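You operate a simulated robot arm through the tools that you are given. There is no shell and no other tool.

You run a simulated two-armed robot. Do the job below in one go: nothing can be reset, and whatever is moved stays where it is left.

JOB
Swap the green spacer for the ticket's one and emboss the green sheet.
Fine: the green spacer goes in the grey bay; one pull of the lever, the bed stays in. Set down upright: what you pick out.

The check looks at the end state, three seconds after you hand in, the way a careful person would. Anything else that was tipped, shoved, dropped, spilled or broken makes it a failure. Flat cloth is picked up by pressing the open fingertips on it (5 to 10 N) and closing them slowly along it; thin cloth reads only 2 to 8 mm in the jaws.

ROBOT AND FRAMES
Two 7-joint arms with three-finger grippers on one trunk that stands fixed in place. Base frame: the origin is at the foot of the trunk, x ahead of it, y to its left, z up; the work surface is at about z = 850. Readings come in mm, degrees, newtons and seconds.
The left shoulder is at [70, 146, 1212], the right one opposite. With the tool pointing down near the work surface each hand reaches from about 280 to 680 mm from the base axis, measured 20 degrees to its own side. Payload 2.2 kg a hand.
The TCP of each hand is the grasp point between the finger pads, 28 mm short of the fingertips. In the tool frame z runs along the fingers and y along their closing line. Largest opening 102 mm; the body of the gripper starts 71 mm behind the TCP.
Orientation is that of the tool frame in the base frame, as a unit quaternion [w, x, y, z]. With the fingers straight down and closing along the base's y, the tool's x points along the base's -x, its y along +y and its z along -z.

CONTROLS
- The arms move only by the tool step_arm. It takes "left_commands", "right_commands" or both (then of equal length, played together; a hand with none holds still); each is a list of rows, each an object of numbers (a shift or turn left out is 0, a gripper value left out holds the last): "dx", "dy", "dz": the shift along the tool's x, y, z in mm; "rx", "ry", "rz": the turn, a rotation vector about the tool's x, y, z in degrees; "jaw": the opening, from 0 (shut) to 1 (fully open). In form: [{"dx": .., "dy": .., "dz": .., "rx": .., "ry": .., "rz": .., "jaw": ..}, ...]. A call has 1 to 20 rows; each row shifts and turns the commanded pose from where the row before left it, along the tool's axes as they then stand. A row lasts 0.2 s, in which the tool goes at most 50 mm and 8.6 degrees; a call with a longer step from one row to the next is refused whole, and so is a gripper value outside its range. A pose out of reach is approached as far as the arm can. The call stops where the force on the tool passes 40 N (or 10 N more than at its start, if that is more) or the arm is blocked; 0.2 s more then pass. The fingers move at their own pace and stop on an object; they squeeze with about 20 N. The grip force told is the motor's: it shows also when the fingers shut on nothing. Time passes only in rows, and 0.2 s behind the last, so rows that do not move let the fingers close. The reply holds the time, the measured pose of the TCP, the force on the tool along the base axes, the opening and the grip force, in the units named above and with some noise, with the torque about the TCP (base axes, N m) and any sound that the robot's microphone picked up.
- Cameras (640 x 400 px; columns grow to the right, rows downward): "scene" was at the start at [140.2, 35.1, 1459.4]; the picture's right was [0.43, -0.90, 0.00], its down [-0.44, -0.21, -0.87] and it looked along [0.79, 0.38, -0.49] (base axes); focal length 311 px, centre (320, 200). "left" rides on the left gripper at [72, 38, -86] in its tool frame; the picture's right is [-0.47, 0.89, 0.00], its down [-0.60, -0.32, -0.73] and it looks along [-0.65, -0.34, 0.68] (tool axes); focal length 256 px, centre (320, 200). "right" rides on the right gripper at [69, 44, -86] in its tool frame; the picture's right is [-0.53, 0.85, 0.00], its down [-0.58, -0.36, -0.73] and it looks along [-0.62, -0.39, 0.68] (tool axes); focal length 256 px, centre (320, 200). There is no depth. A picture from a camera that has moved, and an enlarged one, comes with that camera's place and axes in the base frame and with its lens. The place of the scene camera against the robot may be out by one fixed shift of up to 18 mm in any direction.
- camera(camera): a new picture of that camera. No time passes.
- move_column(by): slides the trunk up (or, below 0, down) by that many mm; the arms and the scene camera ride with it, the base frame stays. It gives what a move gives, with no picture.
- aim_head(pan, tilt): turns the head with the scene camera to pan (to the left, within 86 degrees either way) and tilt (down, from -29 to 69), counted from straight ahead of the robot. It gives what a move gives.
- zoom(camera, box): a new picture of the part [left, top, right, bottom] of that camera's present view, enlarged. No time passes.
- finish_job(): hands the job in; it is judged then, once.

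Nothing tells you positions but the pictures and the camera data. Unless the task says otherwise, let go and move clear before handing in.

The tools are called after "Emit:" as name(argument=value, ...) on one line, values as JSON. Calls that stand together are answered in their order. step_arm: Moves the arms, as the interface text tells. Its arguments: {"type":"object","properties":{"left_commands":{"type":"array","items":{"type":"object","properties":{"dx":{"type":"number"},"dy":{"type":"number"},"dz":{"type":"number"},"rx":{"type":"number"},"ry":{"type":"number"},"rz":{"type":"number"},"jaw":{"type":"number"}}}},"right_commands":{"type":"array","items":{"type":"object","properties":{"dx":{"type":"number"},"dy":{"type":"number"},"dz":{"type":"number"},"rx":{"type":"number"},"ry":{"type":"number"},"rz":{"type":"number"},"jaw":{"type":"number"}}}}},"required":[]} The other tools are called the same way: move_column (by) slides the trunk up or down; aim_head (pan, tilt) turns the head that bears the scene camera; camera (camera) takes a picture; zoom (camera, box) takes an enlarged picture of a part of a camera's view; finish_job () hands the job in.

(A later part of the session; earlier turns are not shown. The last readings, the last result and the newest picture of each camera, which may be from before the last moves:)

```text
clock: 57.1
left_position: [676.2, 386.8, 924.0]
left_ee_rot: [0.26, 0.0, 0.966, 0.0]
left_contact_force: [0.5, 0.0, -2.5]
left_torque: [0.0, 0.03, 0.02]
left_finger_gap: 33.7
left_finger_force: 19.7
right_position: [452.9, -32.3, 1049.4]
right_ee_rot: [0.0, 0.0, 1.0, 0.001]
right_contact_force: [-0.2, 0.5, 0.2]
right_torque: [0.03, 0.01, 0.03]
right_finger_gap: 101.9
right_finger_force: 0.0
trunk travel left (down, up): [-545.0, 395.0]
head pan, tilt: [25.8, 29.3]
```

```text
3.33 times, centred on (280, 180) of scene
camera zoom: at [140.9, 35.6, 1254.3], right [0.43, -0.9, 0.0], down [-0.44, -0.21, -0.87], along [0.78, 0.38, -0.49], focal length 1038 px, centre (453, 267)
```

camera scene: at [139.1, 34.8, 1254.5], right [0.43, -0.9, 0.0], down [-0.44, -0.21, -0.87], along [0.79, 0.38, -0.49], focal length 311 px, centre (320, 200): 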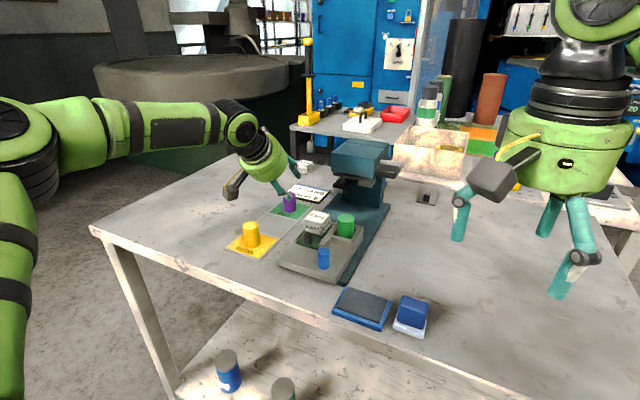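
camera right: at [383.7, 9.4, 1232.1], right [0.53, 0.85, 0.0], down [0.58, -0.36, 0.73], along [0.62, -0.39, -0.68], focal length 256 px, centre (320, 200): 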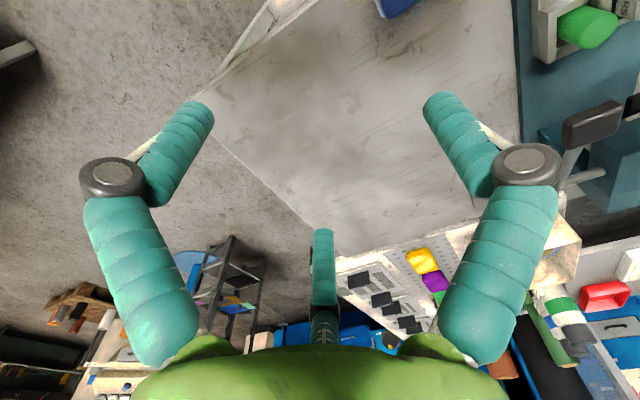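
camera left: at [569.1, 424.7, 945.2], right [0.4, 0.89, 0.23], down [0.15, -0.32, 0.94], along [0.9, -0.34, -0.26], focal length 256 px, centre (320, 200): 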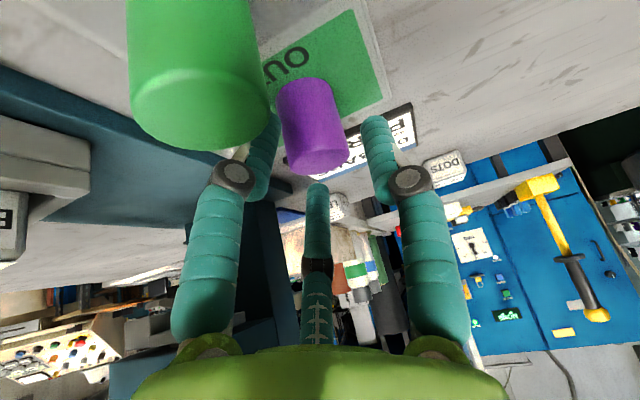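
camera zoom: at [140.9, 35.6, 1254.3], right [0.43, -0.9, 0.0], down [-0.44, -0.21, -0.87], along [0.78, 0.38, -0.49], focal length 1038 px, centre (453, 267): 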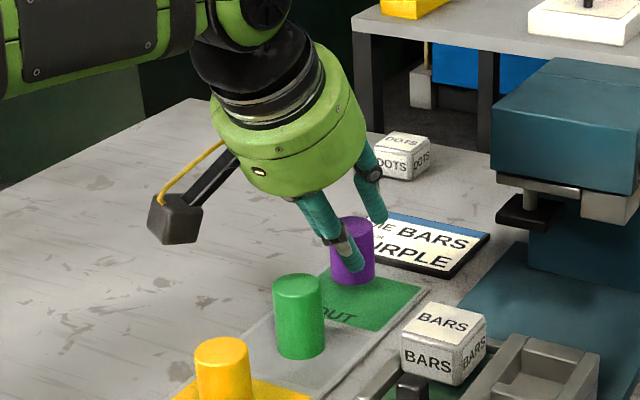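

Purple is held. I'll lift it clear and carry it over to the pocket side.

Emit:
step_arm(left_commands=[{"dx": 16.5, "dz": -38.8}, {"dx": 16.5, "dz": -38.8}, {"dx": 16.5, "dz": -38.8}, {"dy": -43.5}, {"dy": -43.5}, {"dy": -43.5}, {"dy": -43.5}, {}])

Emit:
camera(camera="left")

Emit:
zoom(camera="left", box=[200, 0, 440, 160])

Emit:
zoom(camera="scene", box=[260, 110, 420, 290])

```text
clock: 59.0
left_position: [574.4, 211.0, 1000.6]
left_ee_rot: [0.26, -0.002, 0.966, 0.0]
left_contact_force: [-0.8, -0.6, -2.9]
left_torque: [-0.01, 0.06, -0.01]
left_finger_gap: 33.9
left_finger_force: 20.0
right_position: [452.4, -32.2, 1050.3]
right_ee_rot: [0.0, 0.0, 1.0, 0.0]
right_contact_force: [-0.3, -0.8, -0.2]
right_torque: [0.0, -0.03, -0.01]
right_finger_gap: 102.0
right_finger_force: 0.0
trunk travel left (down, up): [-545.0, 395.0]
head pan, tilt: [25.8, 29.3]
```

```text
taken
camera left: at [468.4, 248.1, 1039.2], right [0.4, 0.89, 0.23], down [0.16, -0.31, 0.94], along [0.9, -0.34, -0.26], focal length 256 px, centre (320, 200)
```

left: 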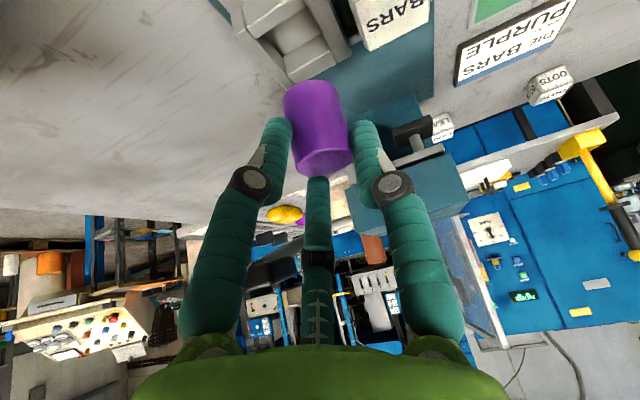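

```text
2.50 times, centred on (320, 80) of left
camera zoom: at [468.4, 248.1, 1039.2], right [0.4, 0.89, 0.23], down [0.16, -0.31, 0.94], along [0.9, -0.34, -0.26], focal length 640 px, centre (320, 500)
```

zoom: 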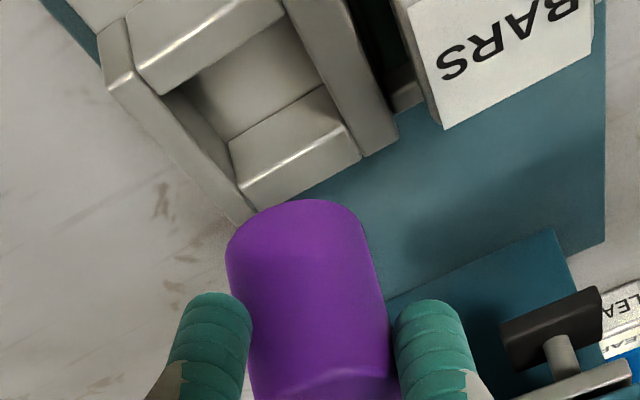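

```text
2.22 times, centred on (340, 200) of scene
camera zoom: at [140.3, 36.7, 1254.3], right [0.43, -0.9, 0.0], down [-0.44, -0.21, -0.87], along [0.79, 0.38, -0.49], focal length 692 px, centre (276, 200)
```

zoom: 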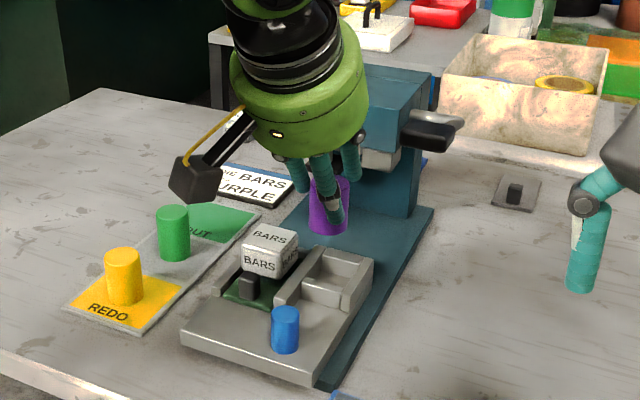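

The pocket centre comes out near (593, 210) and the purple spacer hangs about (+10, +2) from the TCP. I'll lower to just above the walls and check alignment.

Emit:
step_arm(left_commands=[{"dx": 3.7, "dy": -1.6, "dz": 15.5}, {"dx": 3.7, "dy": -1.6, "dz": 15.5}, {}])

Emit:
zoom(camera="left", box=[200, 0, 440, 160])

Emit:
zoom(camera="scene", box=[300, 160, 400, 270])

Emit:
zoom(camera="right", box=[480, 0, 640, 120])

```text
clock: 59.8
left_position: [584.7, 207.8, 972.8]
left_ee_rot: [0.259, -0.001, 0.966, -0.001]
left_contact_force: [-0.5, -0.3, -2.7]
left_torque: [0.0, 0.04, 0.02]
left_finger_gap: 33.9
left_finger_force: 19.7
right_position: [452.5, -33.9, 1049.8]
right_ee_rot: [0.0, 0.001, 1.0, 0.0]
right_contact_force: [-0.4, -0.2, -0.3]
right_torque: [-0.06, 0.0, 0.01]
right_finger_gap: 101.9
right_finger_force: 0.0
trunk travel left (down, up): [-545.0, 395.0]
head pan, tilt: [25.8, 29.3]
```

```text
2.50 times, centred on (320, 80) of left
camera zoom: at [479.2, 244.7, 1009.0], right [0.4, 0.89, 0.23], down [0.16, -0.32, 0.94], along [0.9, -0.34, -0.26], focal length 640 px, centre (320, 500)
```

zoom: 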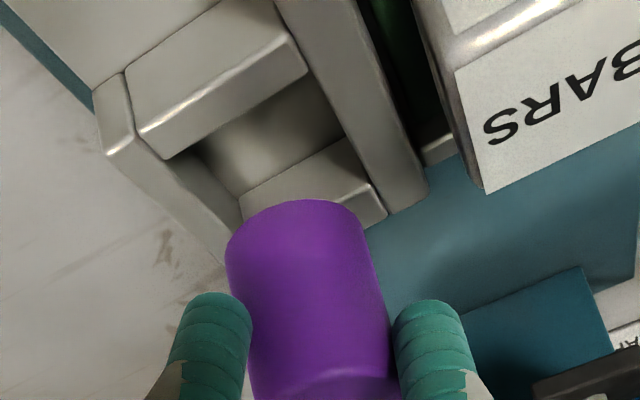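

```text
3.64 times, centred on (350, 215) of scene
camera zoom: at [140.3, 35.0, 1254.4], right [0.43, -0.9, 0.0], down [-0.44, -0.21, -0.87], along [0.79, 0.38, -0.49], focal length 1132 px, centre (211, 146)
```

zoom: 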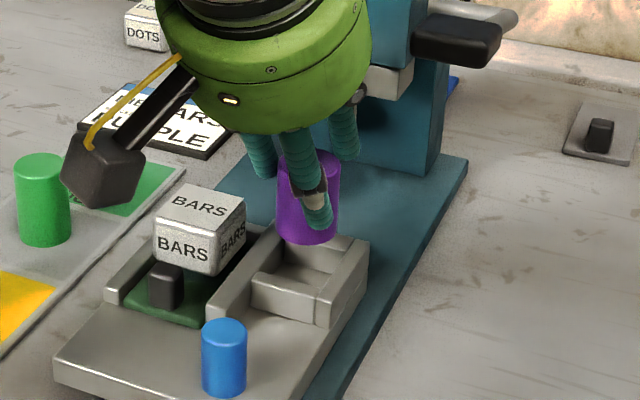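

```text
3.33 times, centred on (560, 60) of right
camera zoom: at [383.9, 9.3, 1137.0], right [0.53, 0.85, 0.0], down [0.58, -0.36, 0.73], along [0.62, -0.39, -0.68], focal length 853 px, centre (-480, 667)
```

zoom: 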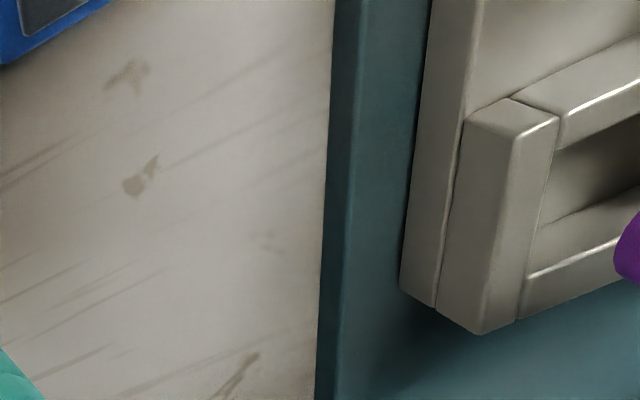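

Emit:
zoom(camera="scene", box=[340, 195, 390, 250])

Emit:
zoom(camera="left", box=[240, 10, 360, 100])

```text
7.27 times, centred on (365, 222) of scene
camera zoom: at [140.3, 35.0, 1254.4], right [0.43, -0.9, 0.0], down [-0.44, -0.21, -0.87], along [0.79, 0.38, -0.49], focal length 2264 px, centre (-7, 36)
```

zoom: 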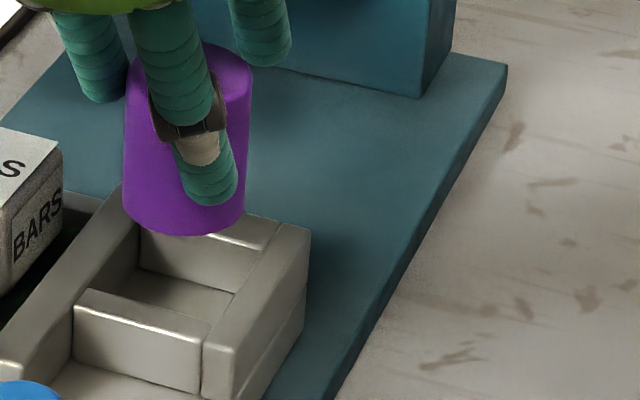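

```text
4.44 times, centred on (300, 55) of left
camera zoom: at [479.2, 244.7, 1009.0], right [0.4, 0.89, 0.23], down [0.16, -0.32, 0.94], along [0.9, -0.34, -0.26], focal length 1138 px, centre (409, 844)
```

zoom: 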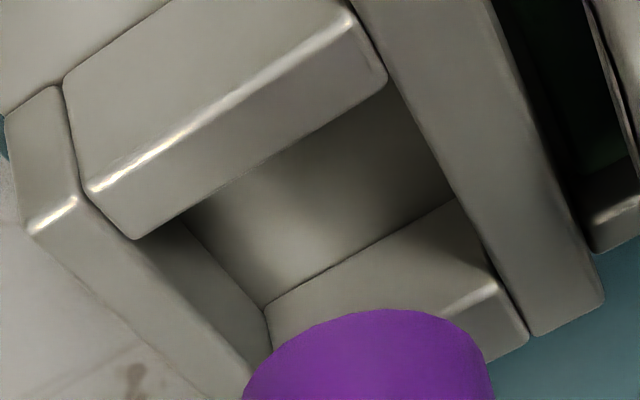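

Emit:
step_arm(left_commands=[{"dx": 7.7, "dy": -0.3, "dz": 9.4}, {}])

Emit:
zoom(camera="left", box=[240, 20, 360, 110])

Emit:
zoom(camera="scene", box=[340, 195, 390, 250])

```text
clock: 60.4
left_position: [582.8, 207.5, 958.9]
left_ee_rot: [0.26, 0.0, 0.966, -0.001]
left_contact_force: [0.8, 0.0, -3.4]
left_torque: [-0.03, 0.02, -0.05]
left_finger_gap: 34.0
left_finger_force: 19.8
right_position: [453.3, -33.4, 1049.9]
right_ee_rot: [0.0, 0.0, 1.0, 0.0]
right_contact_force: [0.1, 0.0, -1.1]
right_torque: [0.01, -0.01, 0.03]
right_finger_gap: 101.9
right_finger_force: 0.1
trunk travel left (down, up): [-545.0, 395.0]
head pan, tilt: [25.8, 29.3]
```

```text
4.44 times, centred on (300, 65) of left
camera zoom: at [476.8, 244.5, 996.6], right [0.4, 0.89, 0.23], down [0.16, -0.32, 0.94], along [0.9, -0.34, -0.27], focal length 1138 px, centre (409, 800)
```

zoom: 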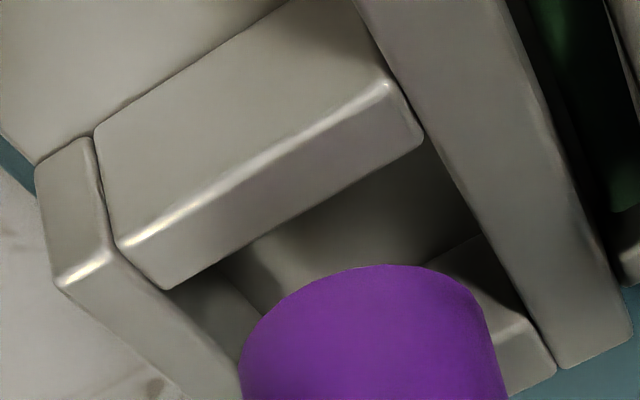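

```text
7.27 times, centred on (365, 222) of scene
camera zoom: at [140.5, 35.2, 1254.3], right [0.43, -0.9, 0.0], down [-0.44, -0.21, -0.87], along [0.78, 0.38, -0.49], focal length 2264 px, centre (-7, 36)
```

zoom: 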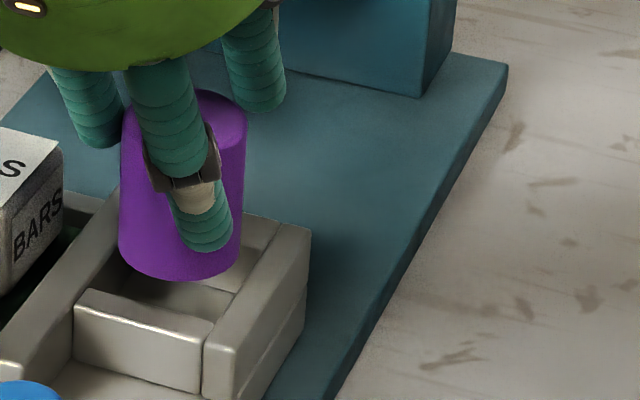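

The wall tops are nearer z 896, so the pocket centre is about (598, 209). I'll shift the spacer +4 mm in x and lower in small steps, watching the force.

Emit:
step_arm(left_commands=[{"dx": -3.6, "dy": -0.5, "dz": 2.1}, {"dx": 2, "dz": 3.46}, {}])

Emit:
zoom(camera="left", box=[240, 20, 360, 110])

Emit:
zoom(camera="scene", box=[340, 195, 390, 250])

```text
clock: 61.1
left_position: [587.5, 208.0, 954.8]
left_ee_rot: [0.26, 0.0, 0.965, -0.001]
left_contact_force: [-0.4, 0.1, -2.7]
left_torque: [-0.01, 0.06, 0.02]
left_finger_gap: 34.1
left_finger_force: 20.9
right_position: [452.5, -32.9, 1050.1]
right_ee_rot: [0.001, 0.0, 1.0, -0.001]
right_contact_force: [0.1, -0.6, -0.3]
right_torque: [0.05, 0.04, -0.02]
right_finger_gap: 101.8
right_finger_force: 0.0
trunk travel left (down, up): [-545.0, 395.0]
head pan, tilt: [25.8, 29.3]
```

```text
4.44 times, centred on (300, 65) of left
camera zoom: at [481.3, 245.3, 992.6], right [0.4, 0.89, 0.23], down [0.16, -0.32, 0.94], along [0.9, -0.34, -0.27], focal length 1138 px, centre (409, 800)
```

zoom: 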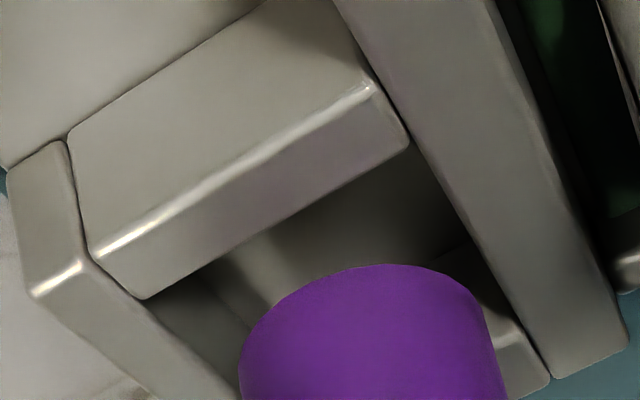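

```text
7.27 times, centred on (365, 222) of scene
camera zoom: at [140.6, 35.2, 1254.3], right [0.43, -0.9, 0.0], down [-0.44, -0.21, -0.87], along [0.78, 0.38, -0.49], focal length 2264 px, centre (-7, 36)
```

zoom: 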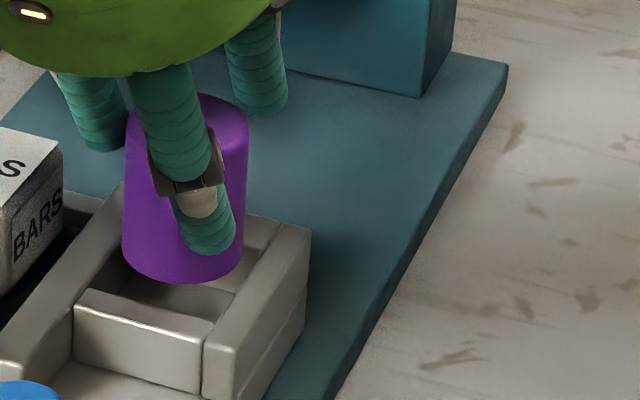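

Emit:
step_arm(left_commands=[{"dx": 2, "dz": 3.46}, {}])

Emit:
step_arm(left_commands=[{"dx": 1.5, "dz": 2.6}, {}])

Emit:
step_arm(left_commands=[{"dx": 1.5, "dz": 2.6}, {}])

Emit:
zoom(camera="left", box=[240, 20, 360, 110])

Emit:
zoom(camera="scene", box=[340, 195, 390, 250])

```text
clock: 61.8
left_position: [586.1, 208.4, 951.1]
left_ee_rot: [0.26, 0.0, 0.966, -0.002]
left_contact_force: [0.2, 1.6, -2.6]
left_torque: [0.0, 0.04, -0.01]
left_finger_gap: 33.9
left_finger_force: 20.1
right_position: [452.2, -33.2, 1049.8]
right_ee_rot: [0.0, 0.001, 1.0, -0.001]
right_contact_force: [0.2, 0.3, 0.5]
right_torque: [-0.01, 0.02, -0.02]
right_finger_gap: 101.8
right_finger_force: 0.1
trunk travel left (down, up): [-545.0, 395.0]
head pan, tilt: [25.8, 29.3]
```

```text
clock: 62.4
left_position: [586.4, 208.3, 951.4]
left_ee_rot: [0.262, 0.0, 0.965, -0.001]
left_contact_force: [1.1, 1.9, 7.3]
left_torque: [0.03, -0.29, 0.07]
left_finger_gap: 33.6
left_finger_force: 19.4
right_position: [452.3, -33.7, 1050.9]
right_ee_rot: [0.0, 0.0, 1.0, 0.0]
right_contact_force: [-1.0, -0.6, 0.1]
right_torque: [0.01, 0.01, 0.03]
right_finger_gap: 102.1
right_finger_force: 0.0
trunk travel left (down, up): [-545.0, 395.0]
head pan, tilt: [25.8, 29.3]
```

```text
clock: 63.0
left_position: [584.1, 207.8, 940.1]
left_ee_rot: [0.255, -0.001, 0.967, 0.0]
left_contact_force: [-2.2, 0.7, 2.0]
left_torque: [0.0, -0.03, -0.03]
left_finger_gap: 32.1
left_finger_force: 19.7
right_position: [451.8, -33.8, 1051.1]
right_ee_rot: [0.0, 0.0, 1.0, 0.0]
right_contact_force: [0.6, 0.3, 0.5]
right_torque: [0.02, 0.02, -0.02]
right_finger_gap: 102.0
right_finger_force: 0.0
trunk travel left (down, up): [-545.0, 395.0]
head pan, tilt: [25.8, 29.3]
```

```text
4.44 times, centred on (300, 65) of left
camera zoom: at [478.8, 245.4, 979.5], right [0.4, 0.89, 0.23], down [0.17, -0.32, 0.93], along [0.9, -0.34, -0.27], focal length 1138 px, centre (409, 800)
```

zoom: 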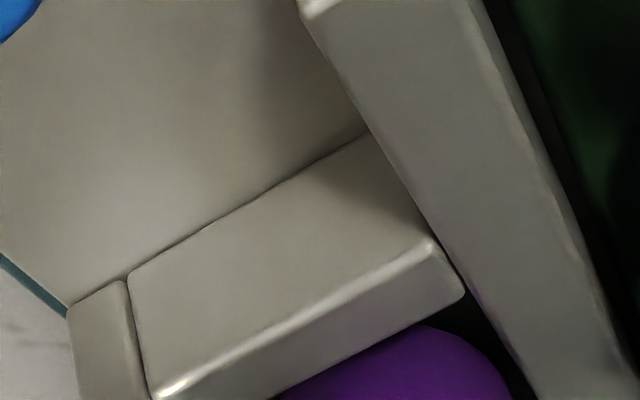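

```text
7.27 times, centred on (365, 222) of scene
camera zoom: at [139.6, 35.1, 1254.1], right [0.43, -0.9, 0.0], down [-0.44, -0.21, -0.87], along [0.79, 0.38, -0.49], focal length 2264 px, centre (-7, 36)
```

zoom: 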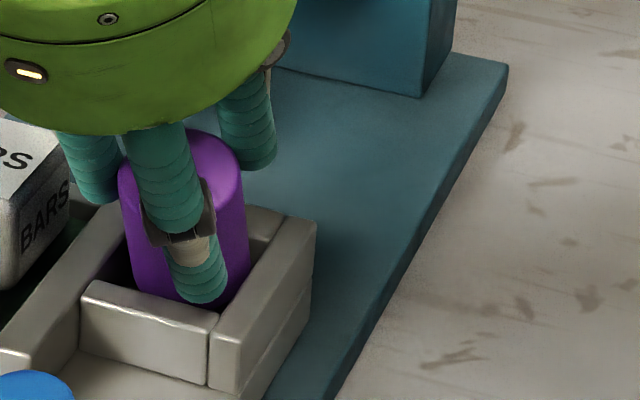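

It slipped into the pocket. I'll continue down to the floor.

Emit:
step_arm(left_commands=[{"dx": 1, "dz": 1.73}, {}])

Emit:
step_arm(left_commands=[{"dx": 1, "dz": 1.73}, {}])

Emit:
step_arm(left_commands=[{"dx": 1, "dz": 1.73}, {}])

```text
clock: 63.5
left_position: [585.7, 207.9, 942.3]
left_ee_rot: [0.258, 0.0, 0.966, 0.0]
left_contact_force: [-0.7, -0.4, -2.8]
left_torque: [0.03, 0.03, 0.02]
left_finger_gap: 31.5
left_finger_force: 19.8
right_position: [454.6, -33.2, 1049.7]
right_ee_rot: [0.0, 0.0, 1.0, 0.0]
right_contact_force: [-0.7, 0.9, -0.1]
right_torque: [0.01, 0.02, 0.0]
right_finger_gap: 101.9
right_finger_force: 0.0
trunk travel left (down, up): [-545.0, 395.0]
head pan, tilt: [25.8, 29.3]
```

```text
clock: 64.2
left_position: [587.7, 208.3, 940.1]
left_ee_rot: [0.26, -0.001, 0.966, 0.0]
left_contact_force: [0.3, 0.0, -2.7]
left_torque: [0.0, 0.01, -0.04]
left_finger_gap: 31.5
left_finger_force: 20.1
right_position: [453.2, -34.2, 1049.2]
right_ee_rot: [0.0, 0.0, 1.0, 0.0]
right_contact_force: [0.1, -0.4, 0.6]
right_torque: [-0.02, 0.02, 0.0]
right_finger_gap: 101.8
right_finger_force: 0.0
trunk travel left (down, up): [-545.0, 395.0]
head pan, tilt: [25.8, 29.3]
```

```text
clock: 64.8
left_position: [586.8, 208.6, 940.7]
left_ee_rot: [0.261, -0.001, 0.965, -0.001]
left_contact_force: [0.7, 0.5, 0.6]
left_torque: [-0.01, -0.14, 0.02]
left_finger_gap: 31.5
left_finger_force: 20.2
right_position: [453.4, -31.8, 1050.8]
right_ee_rot: [0.0, 0.0, 1.0, 0.0]
right_contact_force: [0.0, 0.6, -0.3]
right_torque: [-0.03, 0.02, 0.01]
right_finger_gap: 102.0
right_finger_force: 0.0
trunk travel left (down, up): [-545.0, 395.0]
head pan, tilt: [25.8, 29.3]
```

Emit:
zoom(camera="left", box=[220, 20, 420, 190])

Emit:
zoom(camera="scene", box=[330, 180, 390, 250])

Emit:
step_arm(left_commands=[{"dx": 0.8, "dz": 1.3}, {}])

```text
2.35 times, centred on (320, 105) of left
camera zoom: at [480.4, 245.1, 977.9], right [0.4, 0.89, 0.23], down [0.15, -0.32, 0.94], along [0.9, -0.34, -0.26], focal length 602 px, centre (320, 424)
```

zoom: 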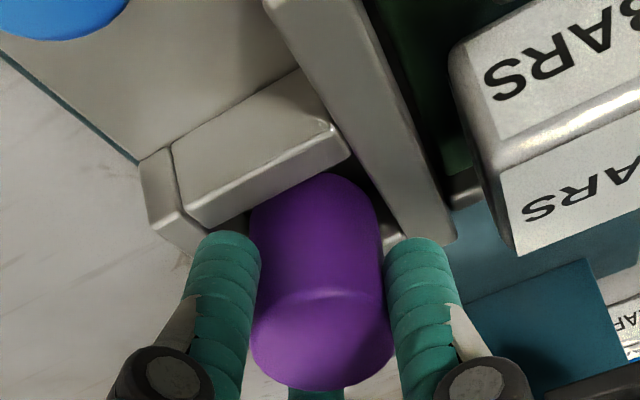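

```text
5.71 times, centred on (360, 215) of scene
camera zoom: at [140.0, 35.1, 1254.5], right [0.43, -0.9, 0.0], down [-0.44, -0.21, -0.87], along [0.79, 0.38, -0.49], focal length 1779 px, centre (91, 114)
```

zoom: 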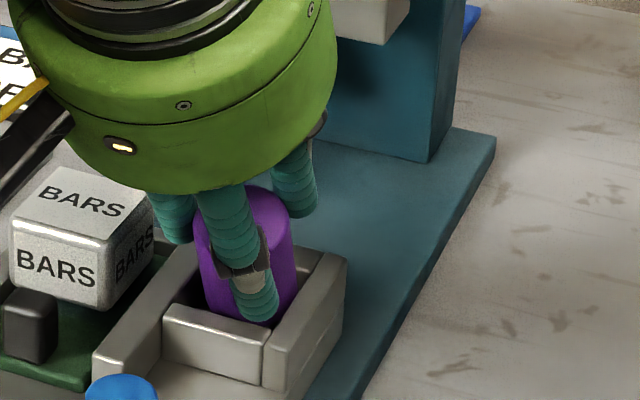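

```text
clock: 65.3
left_position: [585.6, 207.7, 941.0]
left_ee_rot: [0.262, -0.001, 0.965, -0.001]
left_contact_force: [0.5, 1.2, 7.6]
left_torque: [0.02, -0.33, 0.01]
left_finger_gap: 31.5
left_finger_force: 19.9
right_position: [450.7, -33.6, 1049.1]
right_ee_rot: [0.001, 0.001, 1.0, 0.001]
right_contact_force: [-0.1, -0.2, 0.5]
right_torque: [0.0, 0.02, -0.01]
right_finger_gap: 102.1
right_finger_force: 0.1
trunk travel left (down, up): [-545.0, 395.0]
head pan, tilt: [25.8, 29.3]
```

The far rim seems to be riding on the back wall, tipping the top toward me. I'll lift a few mm, shift back 6 mm and lower again so the floor rights it.

Emit:
step_arm(left_commands=[{"dx": -2.5, "dz": -4.33}, {"dx": 5.2, "dz": -3}, {}])

Emit:
zoom(camera="left", box=[220, 20, 420, 190])

Emit:
zoom(camera="scene", box=[330, 180, 390, 250])

Emit:
zoom(camera="right", box=[520, 0, 640, 100])

```text
clock: 66.2
left_position: [579.8, 208.7, 942.0]
left_ee_rot: [0.259, -0.001, 0.966, 0.0]
left_contact_force: [0.5, 0.2, -2.6]
left_torque: [0.01, 0.0, -0.04]
left_finger_gap: 31.4
left_finger_force: 20.8
right_position: [453.0, -33.3, 1049.1]
right_ee_rot: [0.0, 0.0, 1.0, 0.0]
right_contact_force: [0.1, 0.9, 0.1]
right_torque: [0.01, 0.01, -0.01]
right_finger_gap: 101.9
right_finger_force: 0.0
trunk travel left (down, up): [-545.0, 395.0]
head pan, tilt: [25.8, 29.3]
```

```text
2.35 times, centred on (320, 105) of left
camera zoom: at [474.7, 245.5, 979.8], right [0.4, 0.89, 0.23], down [0.16, -0.32, 0.94], along [0.9, -0.34, -0.27], focal length 602 px, centre (320, 424)
```

zoom: 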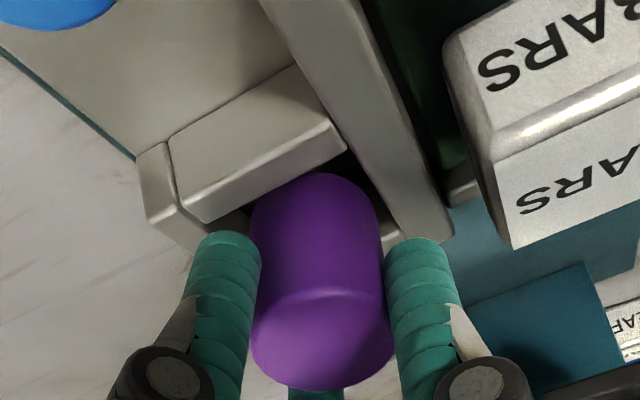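

```text
5.71 times, centred on (360, 215) of scene
camera zoom: at [140.9, 35.2, 1254.2], right [0.43, -0.9, 0.0], down [-0.44, -0.21, -0.87], along [0.78, 0.38, -0.49], focal length 1779 px, centre (91, 114)
```

zoom: 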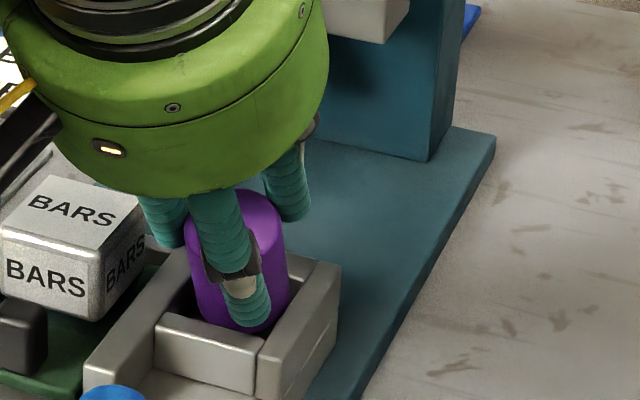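

```text
4.00 times, centred on (580, 50) of right
camera zoom: at [384.4, 9.5, 1136.8], right [0.53, 0.85, 0.0], down [0.58, -0.36, 0.73], along [0.62, -0.39, -0.68], focal length 1024 px, centre (-720, 800)
```

zoom: 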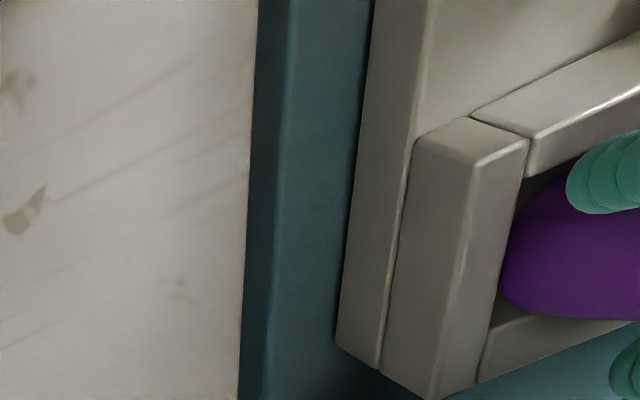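

The bed moved along with the spacer, so the spacer is inside the pocket. I'll turn the right hand's camera to get a view from the other side.

Emit:
step_arm(right_commands=[{"dx": -12, "dy": 30, "rz": -8.5}, {"rz": -8.5}, {"rz": -8.5}, {"rz": -8.5}, {"rz": -8.5}, {"rz": -8.5}, {"rz": -8.5}, {"rz": -8.5}, {"rz": -8.5}, {"rz": -8.5}, {}])

Emit:
camera(camera="right")

```text
clock: 68.5
left_position: [581.6, 208.2, 943.0]
left_ee_rot: [0.26, 0.0, 0.966, 0.0]
left_contact_force: [0.9, 0.0, -3.3]
left_torque: [0.04, 0.01, -0.01]
left_finger_gap: 31.6
left_finger_force: 19.8
right_position: [374.0, 4.9, 1015.4]
right_ee_rot: [0.0, -0.676, 0.737, 0.001]
right_contact_force: [0.5, 0.2, -0.7]
right_torque: [-0.06, 0.0, 0.01]
right_finger_gap: 102.1
right_finger_force: 0.0
right hand out of reach, approached as far as the arm can: row 8, 9, 10
trunk travel left (down, up): [-545.0, 395.0]
head pan, tilt: [25.8, 29.3]
```

```text
taken
camera right: at [324.0, -60.3, 1102.2], right [-0.8, 0.61, 0.0], down [0.41, 0.54, 0.73], along [0.44, 0.58, -0.68], focal length 256 px, centre (320, 200)
```

right: 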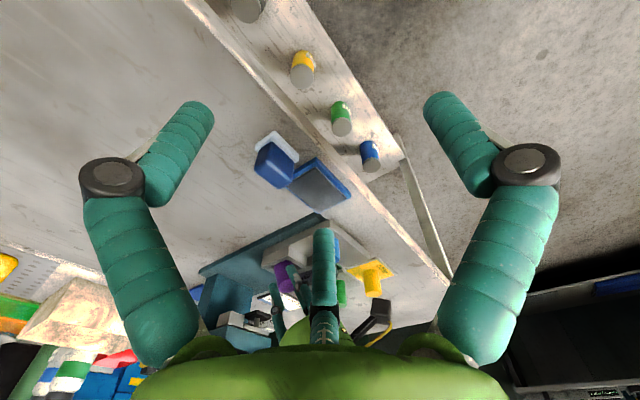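

Emit:
zoom(camera="right", box=[190, 210, 390, 350])

Emit:
camera(camera="scene")

```text
2.86 times, centred on (290, 280) of right
camera zoom: at [324.0, -60.3, 1102.2], right [-0.8, 0.61, 0.0], down [0.41, 0.54, 0.73], along [0.44, 0.58, -0.68], focal length 731 px, centre (406, -29)
```

zoom: 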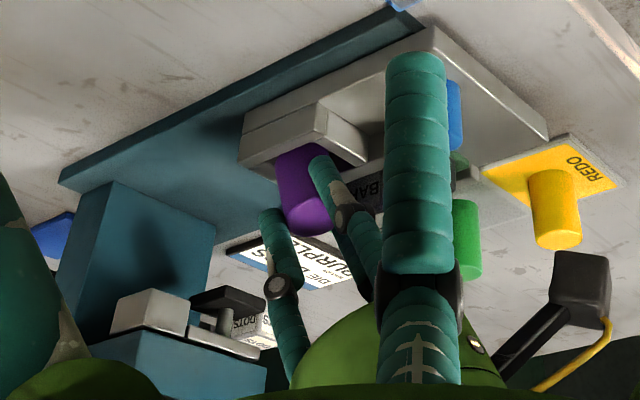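

```text
taken
camera scene: at [140.9, 35.2, 1254.3], right [0.43, -0.9, 0.0], down [-0.44, -0.21, -0.87], along [0.78, 0.38, -0.49], focal length 311 px, centre (320, 200)
```

scene: 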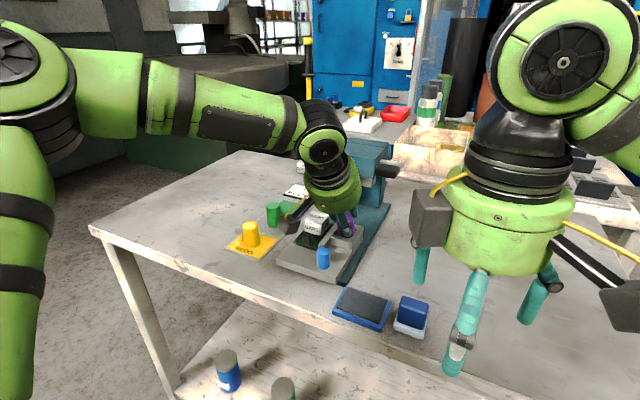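

Emit:
step_arm(left_commands=[{"dx": 1.5, "dz": 2.6}, {}])

Emit:
step_arm(left_commands=[{"dx": 1, "dz": 1.73}, {}])

Emit:
step_arm(left_commands=[{"dx": 1, "dz": 1.73}, {}])

Emit:
zoom(camera="left", box=[220, 20, 420, 190])

Emit:
zoom(camera="scene", box=[330, 180, 390, 250])

```text
clock: 69.2
left_position: [580.0, 209.0, 941.1]
left_ee_rot: [0.26, -0.001, 0.966, -0.001]
left_contact_force: [-0.3, 1.9, -1.3]
left_torque: [0.03, 0.01, 0.06]
left_finger_gap: 31.3
left_finger_force: 20.6
right_position: [372.4, 6.7, 1014.7]
right_ee_rot: [0.001, -0.675, 0.738, 0.001]
right_contact_force: [0.2, -0.4, 0.0]
right_torque: [-0.03, 0.02, 0.01]
right_finger_gap: 101.7
right_finger_force: 0.0
trunk travel left (down, up): [-545.0, 395.0]
head pan, tilt: [25.8, 29.3]
```

```text
clock: 69.8
left_position: [580.1, 208.7, 940.0]
left_ee_rot: [0.262, 0.0, 0.965, -0.001]
left_contact_force: [-1.0, 0.9, 7.9]
left_torque: [0.14, -0.32, 0.07]
left_finger_gap: 31.4
left_finger_force: 20.6
right_position: [372.2, 5.3, 1017.7]
right_ee_rot: [0.001, -0.676, 0.737, 0.0]
right_contact_force: [0.8, 0.2, 0.1]
right_torque: [0.03, 0.01, 0.01]
right_finger_gap: 101.8
right_finger_force: 0.1
trunk travel left (down, up): [-545.0, 395.0]
head pan, tilt: [25.8, 29.3]
```

```text
clock: 70.3
left_position: [578.6, 206.9, 934.3]
left_ee_rot: [0.258, -0.001, 0.966, -0.001]
left_contact_force: [-1.3, -1.8, -1.3]
left_torque: [-0.07, 0.09, 0.0]
left_finger_gap: 31.2
left_finger_force: 20.1
right_position: [373.6, 5.4, 1016.2]
right_ee_rot: [0.0, -0.675, 0.738, 0.0]
right_contact_force: [-0.6, 0.0, -1.0]
right_torque: [0.02, 0.0, 0.0]
right_finger_gap: 102.0
right_finger_force: 0.1
trunk travel left (down, up): [-545.0, 395.0]
head pan, tilt: [25.8, 29.3]
```

```text
2.35 times, centred on (320, 105) of left
camera zoom: at [474.0, 245.0, 972.3], right [0.4, 0.89, 0.23], down [0.16, -0.32, 0.94], along [0.9, -0.34, -0.27], focal length 602 px, centre (320, 424)
```

zoom: 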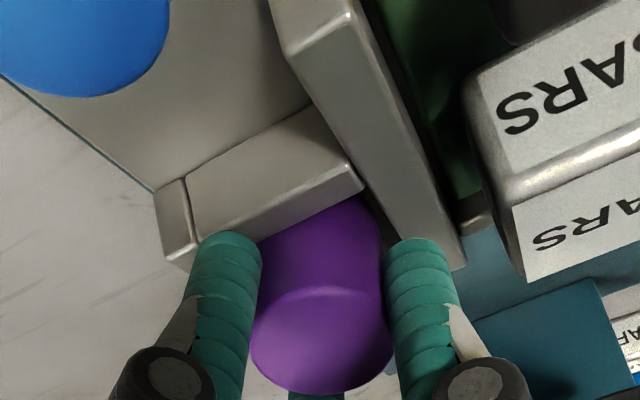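

```text
5.71 times, centred on (360, 215) of scene
camera zoom: at [140.0, 34.9, 1254.2], right [0.43, -0.9, 0.0], down [-0.44, -0.21, -0.87], along [0.79, 0.38, -0.49], focal length 1779 px, centre (91, 114)
```

zoom: 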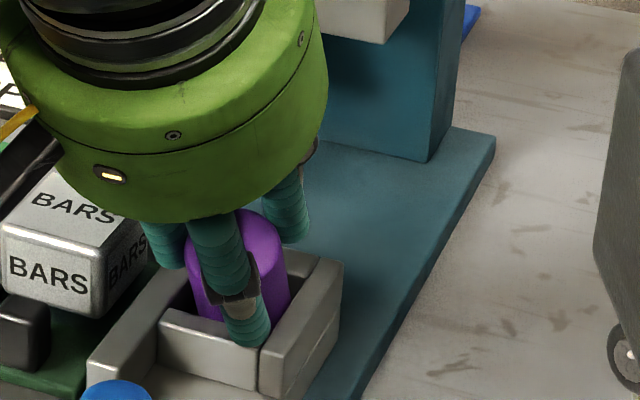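

The spacer is pivoting because the far rim caught the back wall, and my grip on it was shallow. I'll lift it out, set it back on the OUT bay to right it, and regrasp deeper.

Emit:
step_arm(left_commands=[{"dx": -5, "dz": -8.66}, {"dx": -5, "dz": -8.66}, {"dx": -10, "dz": -17.3}, {"dx": -12, "dz": -20.8}, {}])

Emit:
zoom(camera="left", box=[200, 0, 440, 200])

Emit:
zoom(camera="scene", box=[260, 130, 420, 290])

```text
clock: 71.5
left_position: [581.5, 209.2, 999.0]
left_ee_rot: [0.259, -0.001, 0.966, 0.0]
left_contact_force: [0.6, 0.0, -2.8]
left_torque: [-0.01, 0.03, -0.03]
left_finger_gap: 31.0
left_finger_force: 20.0
right_position: [374.0, 5.5, 1015.2]
right_ee_rot: [-0.001, -0.675, 0.738, 0.0]
right_contact_force: [0.5, 0.1, 0.7]
right_torque: [-0.01, 0.05, 0.02]
right_finger_gap: 102.0
right_finger_force: 0.1
trunk travel left (down, up): [-545.0, 395.0]
head pan, tilt: [25.8, 29.3]
```

```text
2.00 times, centred on (320, 100) of left
camera zoom: at [474.9, 245.8, 1037.5], right [0.4, 0.89, 0.23], down [0.16, -0.32, 0.94], along [0.9, -0.34, -0.27], focal length 512 px, centre (320, 400)
```

zoom: 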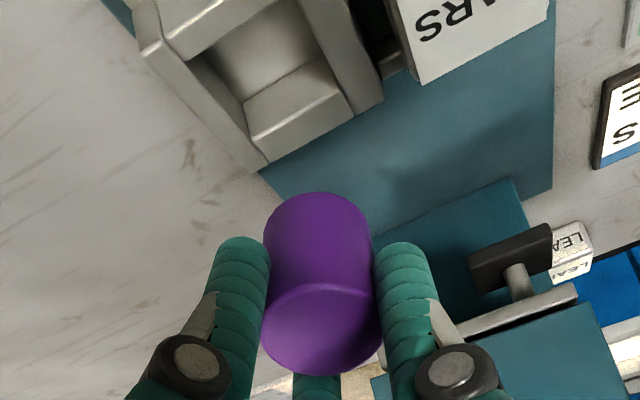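

```text
2.50 times, centred on (340, 210) of scene
camera zoom: at [140.9, 35.4, 1254.3], right [0.43, -0.9, 0.0], down [-0.44, -0.21, -0.87], along [0.78, 0.38, -0.49], focal length 778 px, centre (270, 175)
```

zoom: 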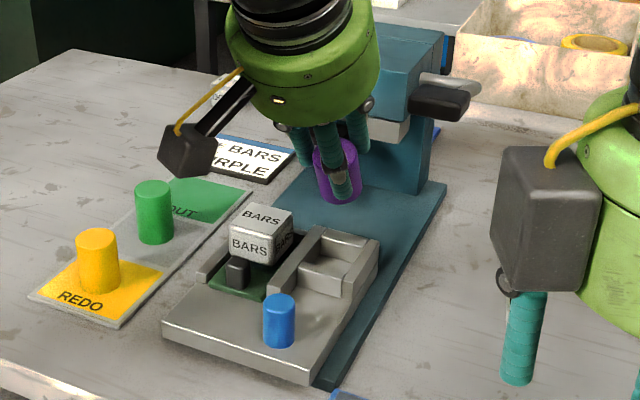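

Emit:
step_arm(left_commands=[{"dy": 44.5}, {"dy": 44.5}, {"dy": 44.5}, {"dy": 44.5}, {"dx": -16.3, "dz": 32.1}, {"dx": -16.3, "dz": 32.1}, {"dx": -16.3, "dz": 32.1}, {"dx": 10, "dz": 17.3}, {}])

Emit:
zoom(camera="left", box=[200, 0, 440, 200])

Emit:
zoom(camera="scene", box=[220, 120, 340, 240])

```text
clock: 73.5
left_position: [668.4, 386.7, 920.1]
left_ee_rot: [0.26, 0.0, 0.966, -0.001]
left_contact_force: [0.9, 0.1, -2.3]
left_torque: [0.0, 0.03, 0.0]
left_finger_gap: 31.0
left_finger_force: 19.9
right_position: [373.7, 4.2, 1014.6]
right_ee_rot: [0.001, -0.675, 0.738, 0.001]
right_contact_force: [-0.4, -0.1, -1.7]
right_torque: [0.02, -0.01, -0.03]
right_finger_gap: 102.1
right_finger_force: 0.1
trunk travel left (down, up): [-545.0, 395.0]
head pan, tilt: [25.8, 29.3]
```

```text
2.00 times, centred on (320, 100) of left
camera zoom: at [562.6, 423.3, 958.6], right [0.4, 0.89, 0.23], down [0.16, -0.32, 0.94], along [0.9, -0.34, -0.27], focal length 512 px, centre (320, 400)
```

zoom: 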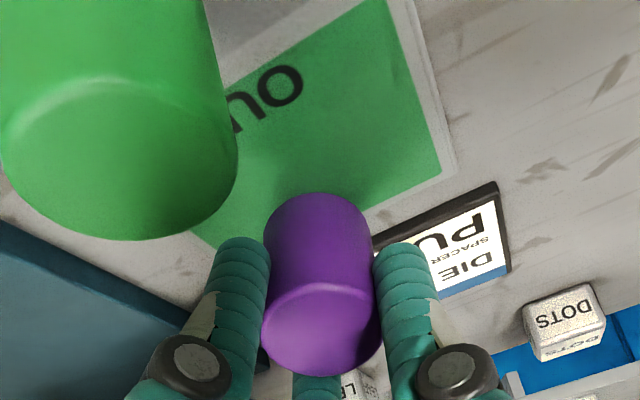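

```text
3.33 times, centred on (280, 180) of scene
camera zoom: at [140.8, 35.1, 1254.3], right [0.43, -0.9, 0.0], down [-0.44, -0.21, -0.87], along [0.78, 0.38, -0.49], focal length 1038 px, centre (453, 267)
```

zoom: 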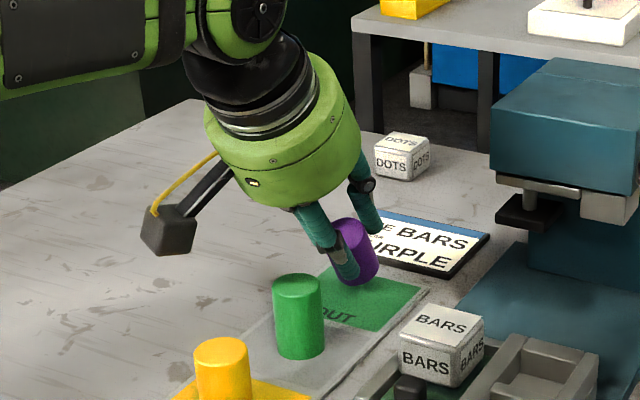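

Emit:
step_arm(left_commands=[{"dx": 10.9, "dz": 2.9}, {}])

Emit:
step_arm(left_commands=[{"dx": 1, "dz": 1.73}, {}])

Emit:
step_arm(left_commands=[{"dx": 1, "dz": 1.73}, {}])

Emit:
step_arm(left_commands=[{"dx": 1, "dz": 1.73}, {}])

Emit:
zoom(camera="left", box=[200, 0, 440, 200])

```text
clock: 74.2
left_position: [660.3, 386.4, 913.3]
left_ee_rot: [0.26, -0.001, 0.966, -0.001]
left_contact_force: [0.8, -0.3, -2.8]
left_torque: [0.03, 0.04, -0.02]
left_finger_gap: 31.1
left_finger_force: 19.7
right_position: [373.8, 6.5, 1013.8]
right_ee_rot: [0.001, -0.675, 0.738, 0.001]
right_contact_force: [0.4, 0.1, -0.6]
right_torque: [-0.02, 0.02, 0.01]
right_finger_gap: 101.8
right_finger_force: 0.0
trunk travel left (down, up): [-545.0, 395.0]
head pan, tilt: [25.8, 29.3]
```

```text
clock: 74.8
left_position: [660.3, 385.7, 910.4]
left_ee_rot: [0.26, 0.0, 0.966, -0.001]
left_contact_force: [-0.4, 1.0, -2.4]
left_torque: [0.01, 0.04, -0.01]
left_finger_gap: 30.9
left_finger_force: 19.7
right_position: [372.1, 6.4, 1014.5]
right_ee_rot: [0.001, -0.675, 0.738, 0.001]
right_contact_force: [0.0, 0.8, 0.0]
right_torque: [0.01, 0.0, 0.0]
right_finger_gap: 102.1
right_finger_force: 0.0
trunk travel left (down, up): [-545.0, 395.0]
head pan, tilt: [25.8, 29.3]
```

```text
clock: 75.3
left_position: [661.0, 386.7, 908.2]
left_ee_rot: [0.259, 0.0, 0.966, -0.001]
left_contact_force: [-0.1, -0.2, -2.6]
left_torque: [0.03, 0.04, -0.01]
left_finger_gap: 31.0
left_finger_force: 19.5
right_position: [373.3, 5.3, 1014.7]
right_ee_rot: [0.001, -0.675, 0.738, 0.001]
right_contact_force: [0.2, 0.1, -0.3]
right_torque: [0.02, -0.05, -0.03]
right_finger_gap: 101.8
right_finger_force: 0.1
trunk travel left (down, up): [-545.0, 395.0]
head pan, tilt: [25.8, 29.3]
```

```text
clock: 76.0
left_position: [661.5, 387.5, 906.7]
left_ee_rot: [0.259, -0.001, 0.966, 0.0]
left_contact_force: [0.9, -0.1, -2.8]
left_torque: [-0.04, 0.02, 0.01]
left_finger_gap: 30.5
left_finger_force: 19.8
right_position: [373.3, 6.7, 1015.0]
right_ee_rot: [0.001, -0.675, 0.738, 0.001]
right_contact_force: [-0.6, -0.8, -0.6]
right_torque: [-0.02, 0.02, 0.01]
right_finger_gap: 101.8
right_finger_force: 0.1
trunk travel left (down, up): [-545.0, 395.0]
head pan, tilt: [25.8, 29.3]
```

```text
2.00 times, centred on (320, 100) of left
camera zoom: at [555.9, 423.9, 944.4], right [0.4, 0.89, 0.23], down [0.16, -0.32, 0.94], along [0.9, -0.34, -0.26], focal length 512 px, centre (320, 400)
```

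zoom: 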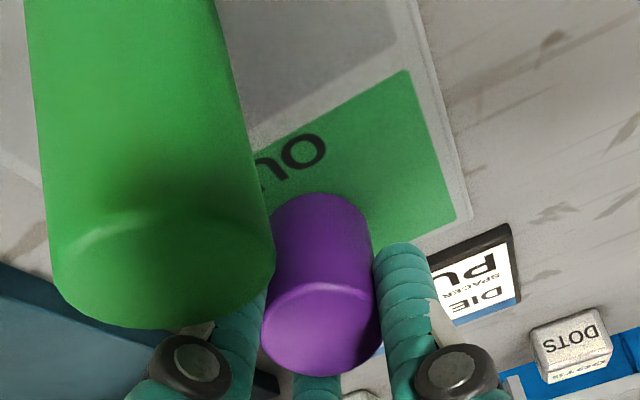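

Emit:
step_arm(left_commands=[{"dx": 1, "dz": 1.73}, {"dx": 1, "dz": 1.73}, {}])

Emit:
step_arm(left_commands=[{"dx": 1, "dz": 1.73}, {}])

Emit:
step_arm(left_commands=[{"dx": 1, "dz": 1.73}, {}])

Emit:
zoom(camera="left", box=[200, 0, 440, 200])

Emit:
zoom(camera="scene", box=[220, 120, 340, 240])

```text
clock: 76.8
left_position: [661.2, 386.5, 907.4]
left_ee_rot: [0.263, -0.001, 0.965, 0.001]
left_contact_force: [-0.7, 2.0, 8.7]
left_torque: [0.18, -0.03, 0.03]
left_finger_gap: 30.6
left_finger_force: 19.7
right_position: [371.1, 6.1, 1015.8]
right_ee_rot: [0.001, -0.675, 0.738, 0.0]
right_contact_force: [0.0, 1.4, 0.5]
right_torque: [0.02, 0.0, -0.02]
right_finger_gap: 101.9
right_finger_force: 0.1
trunk travel left (down, up): [-545.0, 395.0]
head pan, tilt: [25.8, 29.3]
```

```text
clock: 77.3
left_position: [661.3, 385.4, 906.5]
left_ee_rot: [0.265, -0.001, 0.964, 0.0]
left_contact_force: [1.7, 5.0, 18.8]
left_torque: [0.37, -0.24, 0.11]
left_finger_gap: 31.1
left_finger_force: 20.2
right_position: [370.4, 5.3, 1016.0]
right_ee_rot: [0.001, -0.675, 0.738, -0.001]
right_contact_force: [-0.4, 0.0, 0.4]
right_torque: [-0.01, -0.01, -0.06]
right_finger_gap: 101.6
right_finger_force: 0.1
trunk travel left (down, up): [-545.0, 395.0]
head pan, tilt: [25.8, 29.3]
```

```text
clock: 78.0
left_position: [661.4, 385.4, 903.0]
left_ee_rot: [0.264, -0.001, 0.964, -0.001]
left_contact_force: [3.3, 5.3, 21.1]
left_torque: [0.23, -0.4, 0.05]
left_finger_gap: 30.6
left_finger_force: 20.0
right_position: [370.5, 4.2, 1017.0]
right_ee_rot: [0.002, -0.675, 0.738, 0.0]
right_contact_force: [0.0, -0.4, -0.8]
right_torque: [-0.02, -0.01, 0.03]
right_finger_gap: 102.2
right_finger_force: 0.0
trunk travel left (down, up): [-545.0, 395.0]
head pan, tilt: [25.8, 29.3]
```

```text
2.00 times, centred on (320, 100) of left
camera zoom: at [554.9, 422.6, 940.6], right [0.4, 0.89, 0.24], down [0.15, -0.32, 0.94], along [0.9, -0.34, -0.26], focal length 512 px, centre (320, 400)
```

zoom: 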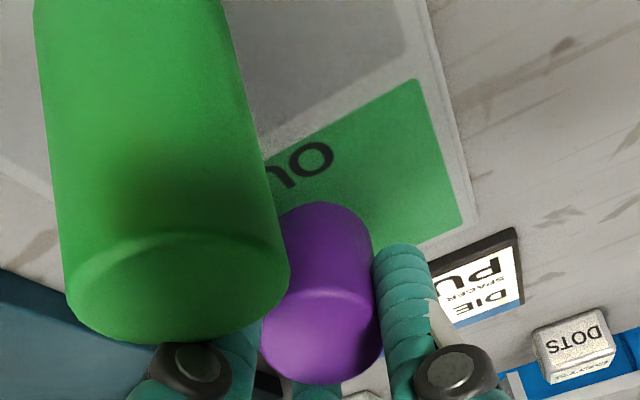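

```text
3.33 times, centred on (280, 180) of scene
camera zoom: at [137.1, 33.8, 1254.9], right [0.43, -0.9, 0.0], down [-0.44, -0.21, -0.87], along [0.79, 0.38, -0.49], focal length 1038 px, centre (453, 267)
```

zoom: 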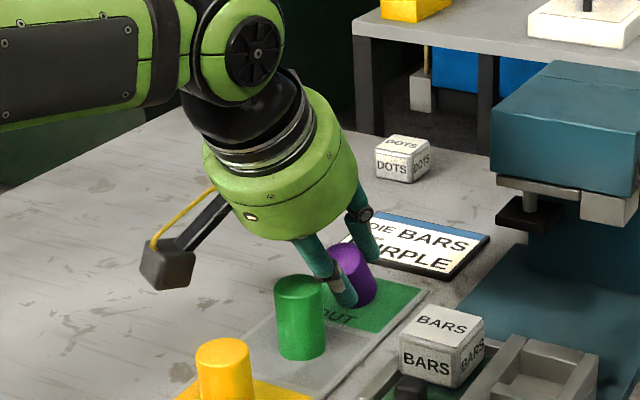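

Emit:
step_arm(left_commands=[{"dx": -5, "dz": -8.66}, {"ry": 8.5}, {}])

Emit:
step_arm(left_commands=[{"dx": 1.1, "dz": 2.8}, {}])

Emit:
step_arm(left_commands=[{"dx": 1.1, "dz": 2.8}, {}])

```text
clock: 78.8
left_position: [662.1, 387.4, 906.2]
left_ee_rot: [0.185, -0.002, 0.983, -0.001]
left_contact_force: [-0.1, 0.3, -2.2]
left_torque: [0.01, 0.04, 0.05]
left_finger_gap: 30.5
left_finger_force: 19.7
right_position: [374.0, 4.9, 1015.4]
right_ee_rot: [-0.001, -0.675, 0.738, 0.0]
right_contact_force: [-0.3, -0.8, 0.1]
right_torque: [0.0, 0.01, 0.0]
right_finger_gap: 102.0
right_finger_force: 0.2
trunk travel left (down, up): [-545.0, 395.0]
head pan, tilt: [25.8, 29.3]
```

```text
clock: 79.3
left_position: [662.3, 386.0, 906.4]
left_ee_rot: [0.186, -0.001, 0.983, -0.001]
left_contact_force: [0.7, 0.4, -2.4]
left_torque: [0.02, 0.04, -0.04]
left_finger_gap: 30.4
left_finger_force: 20.4
right_position: [374.0, 5.9, 1015.1]
right_ee_rot: [0.001, -0.675, 0.738, 0.001]
right_contact_force: [0.1, 0.4, -0.1]
right_torque: [0.02, -0.01, 0.01]
right_finger_gap: 101.9
right_finger_force: 0.1
trunk travel left (down, up): [-545.0, 395.0]
head pan, tilt: [25.8, 29.3]
```

```text
clock: 80.0
left_position: [661.3, 386.4, 904.9]
left_ee_rot: [0.19, -0.001, 0.982, 0.001]
left_contact_force: [2.1, 3.6, 8.8]
left_torque: [0.18, -0.14, 0.03]
left_finger_gap: 30.4
left_finger_force: 20.0
right_position: [371.8, 5.0, 1015.4]
right_ee_rot: [0.002, -0.675, 0.738, 0.001]
right_contact_force: [-0.3, -0.4, -0.3]
right_torque: [-0.01, 0.0, -0.02]
right_finger_gap: 101.9
right_finger_force: 0.0
trunk travel left (down, up): [-545.0, 395.0]
head pan, tilt: [25.8, 29.3]
```

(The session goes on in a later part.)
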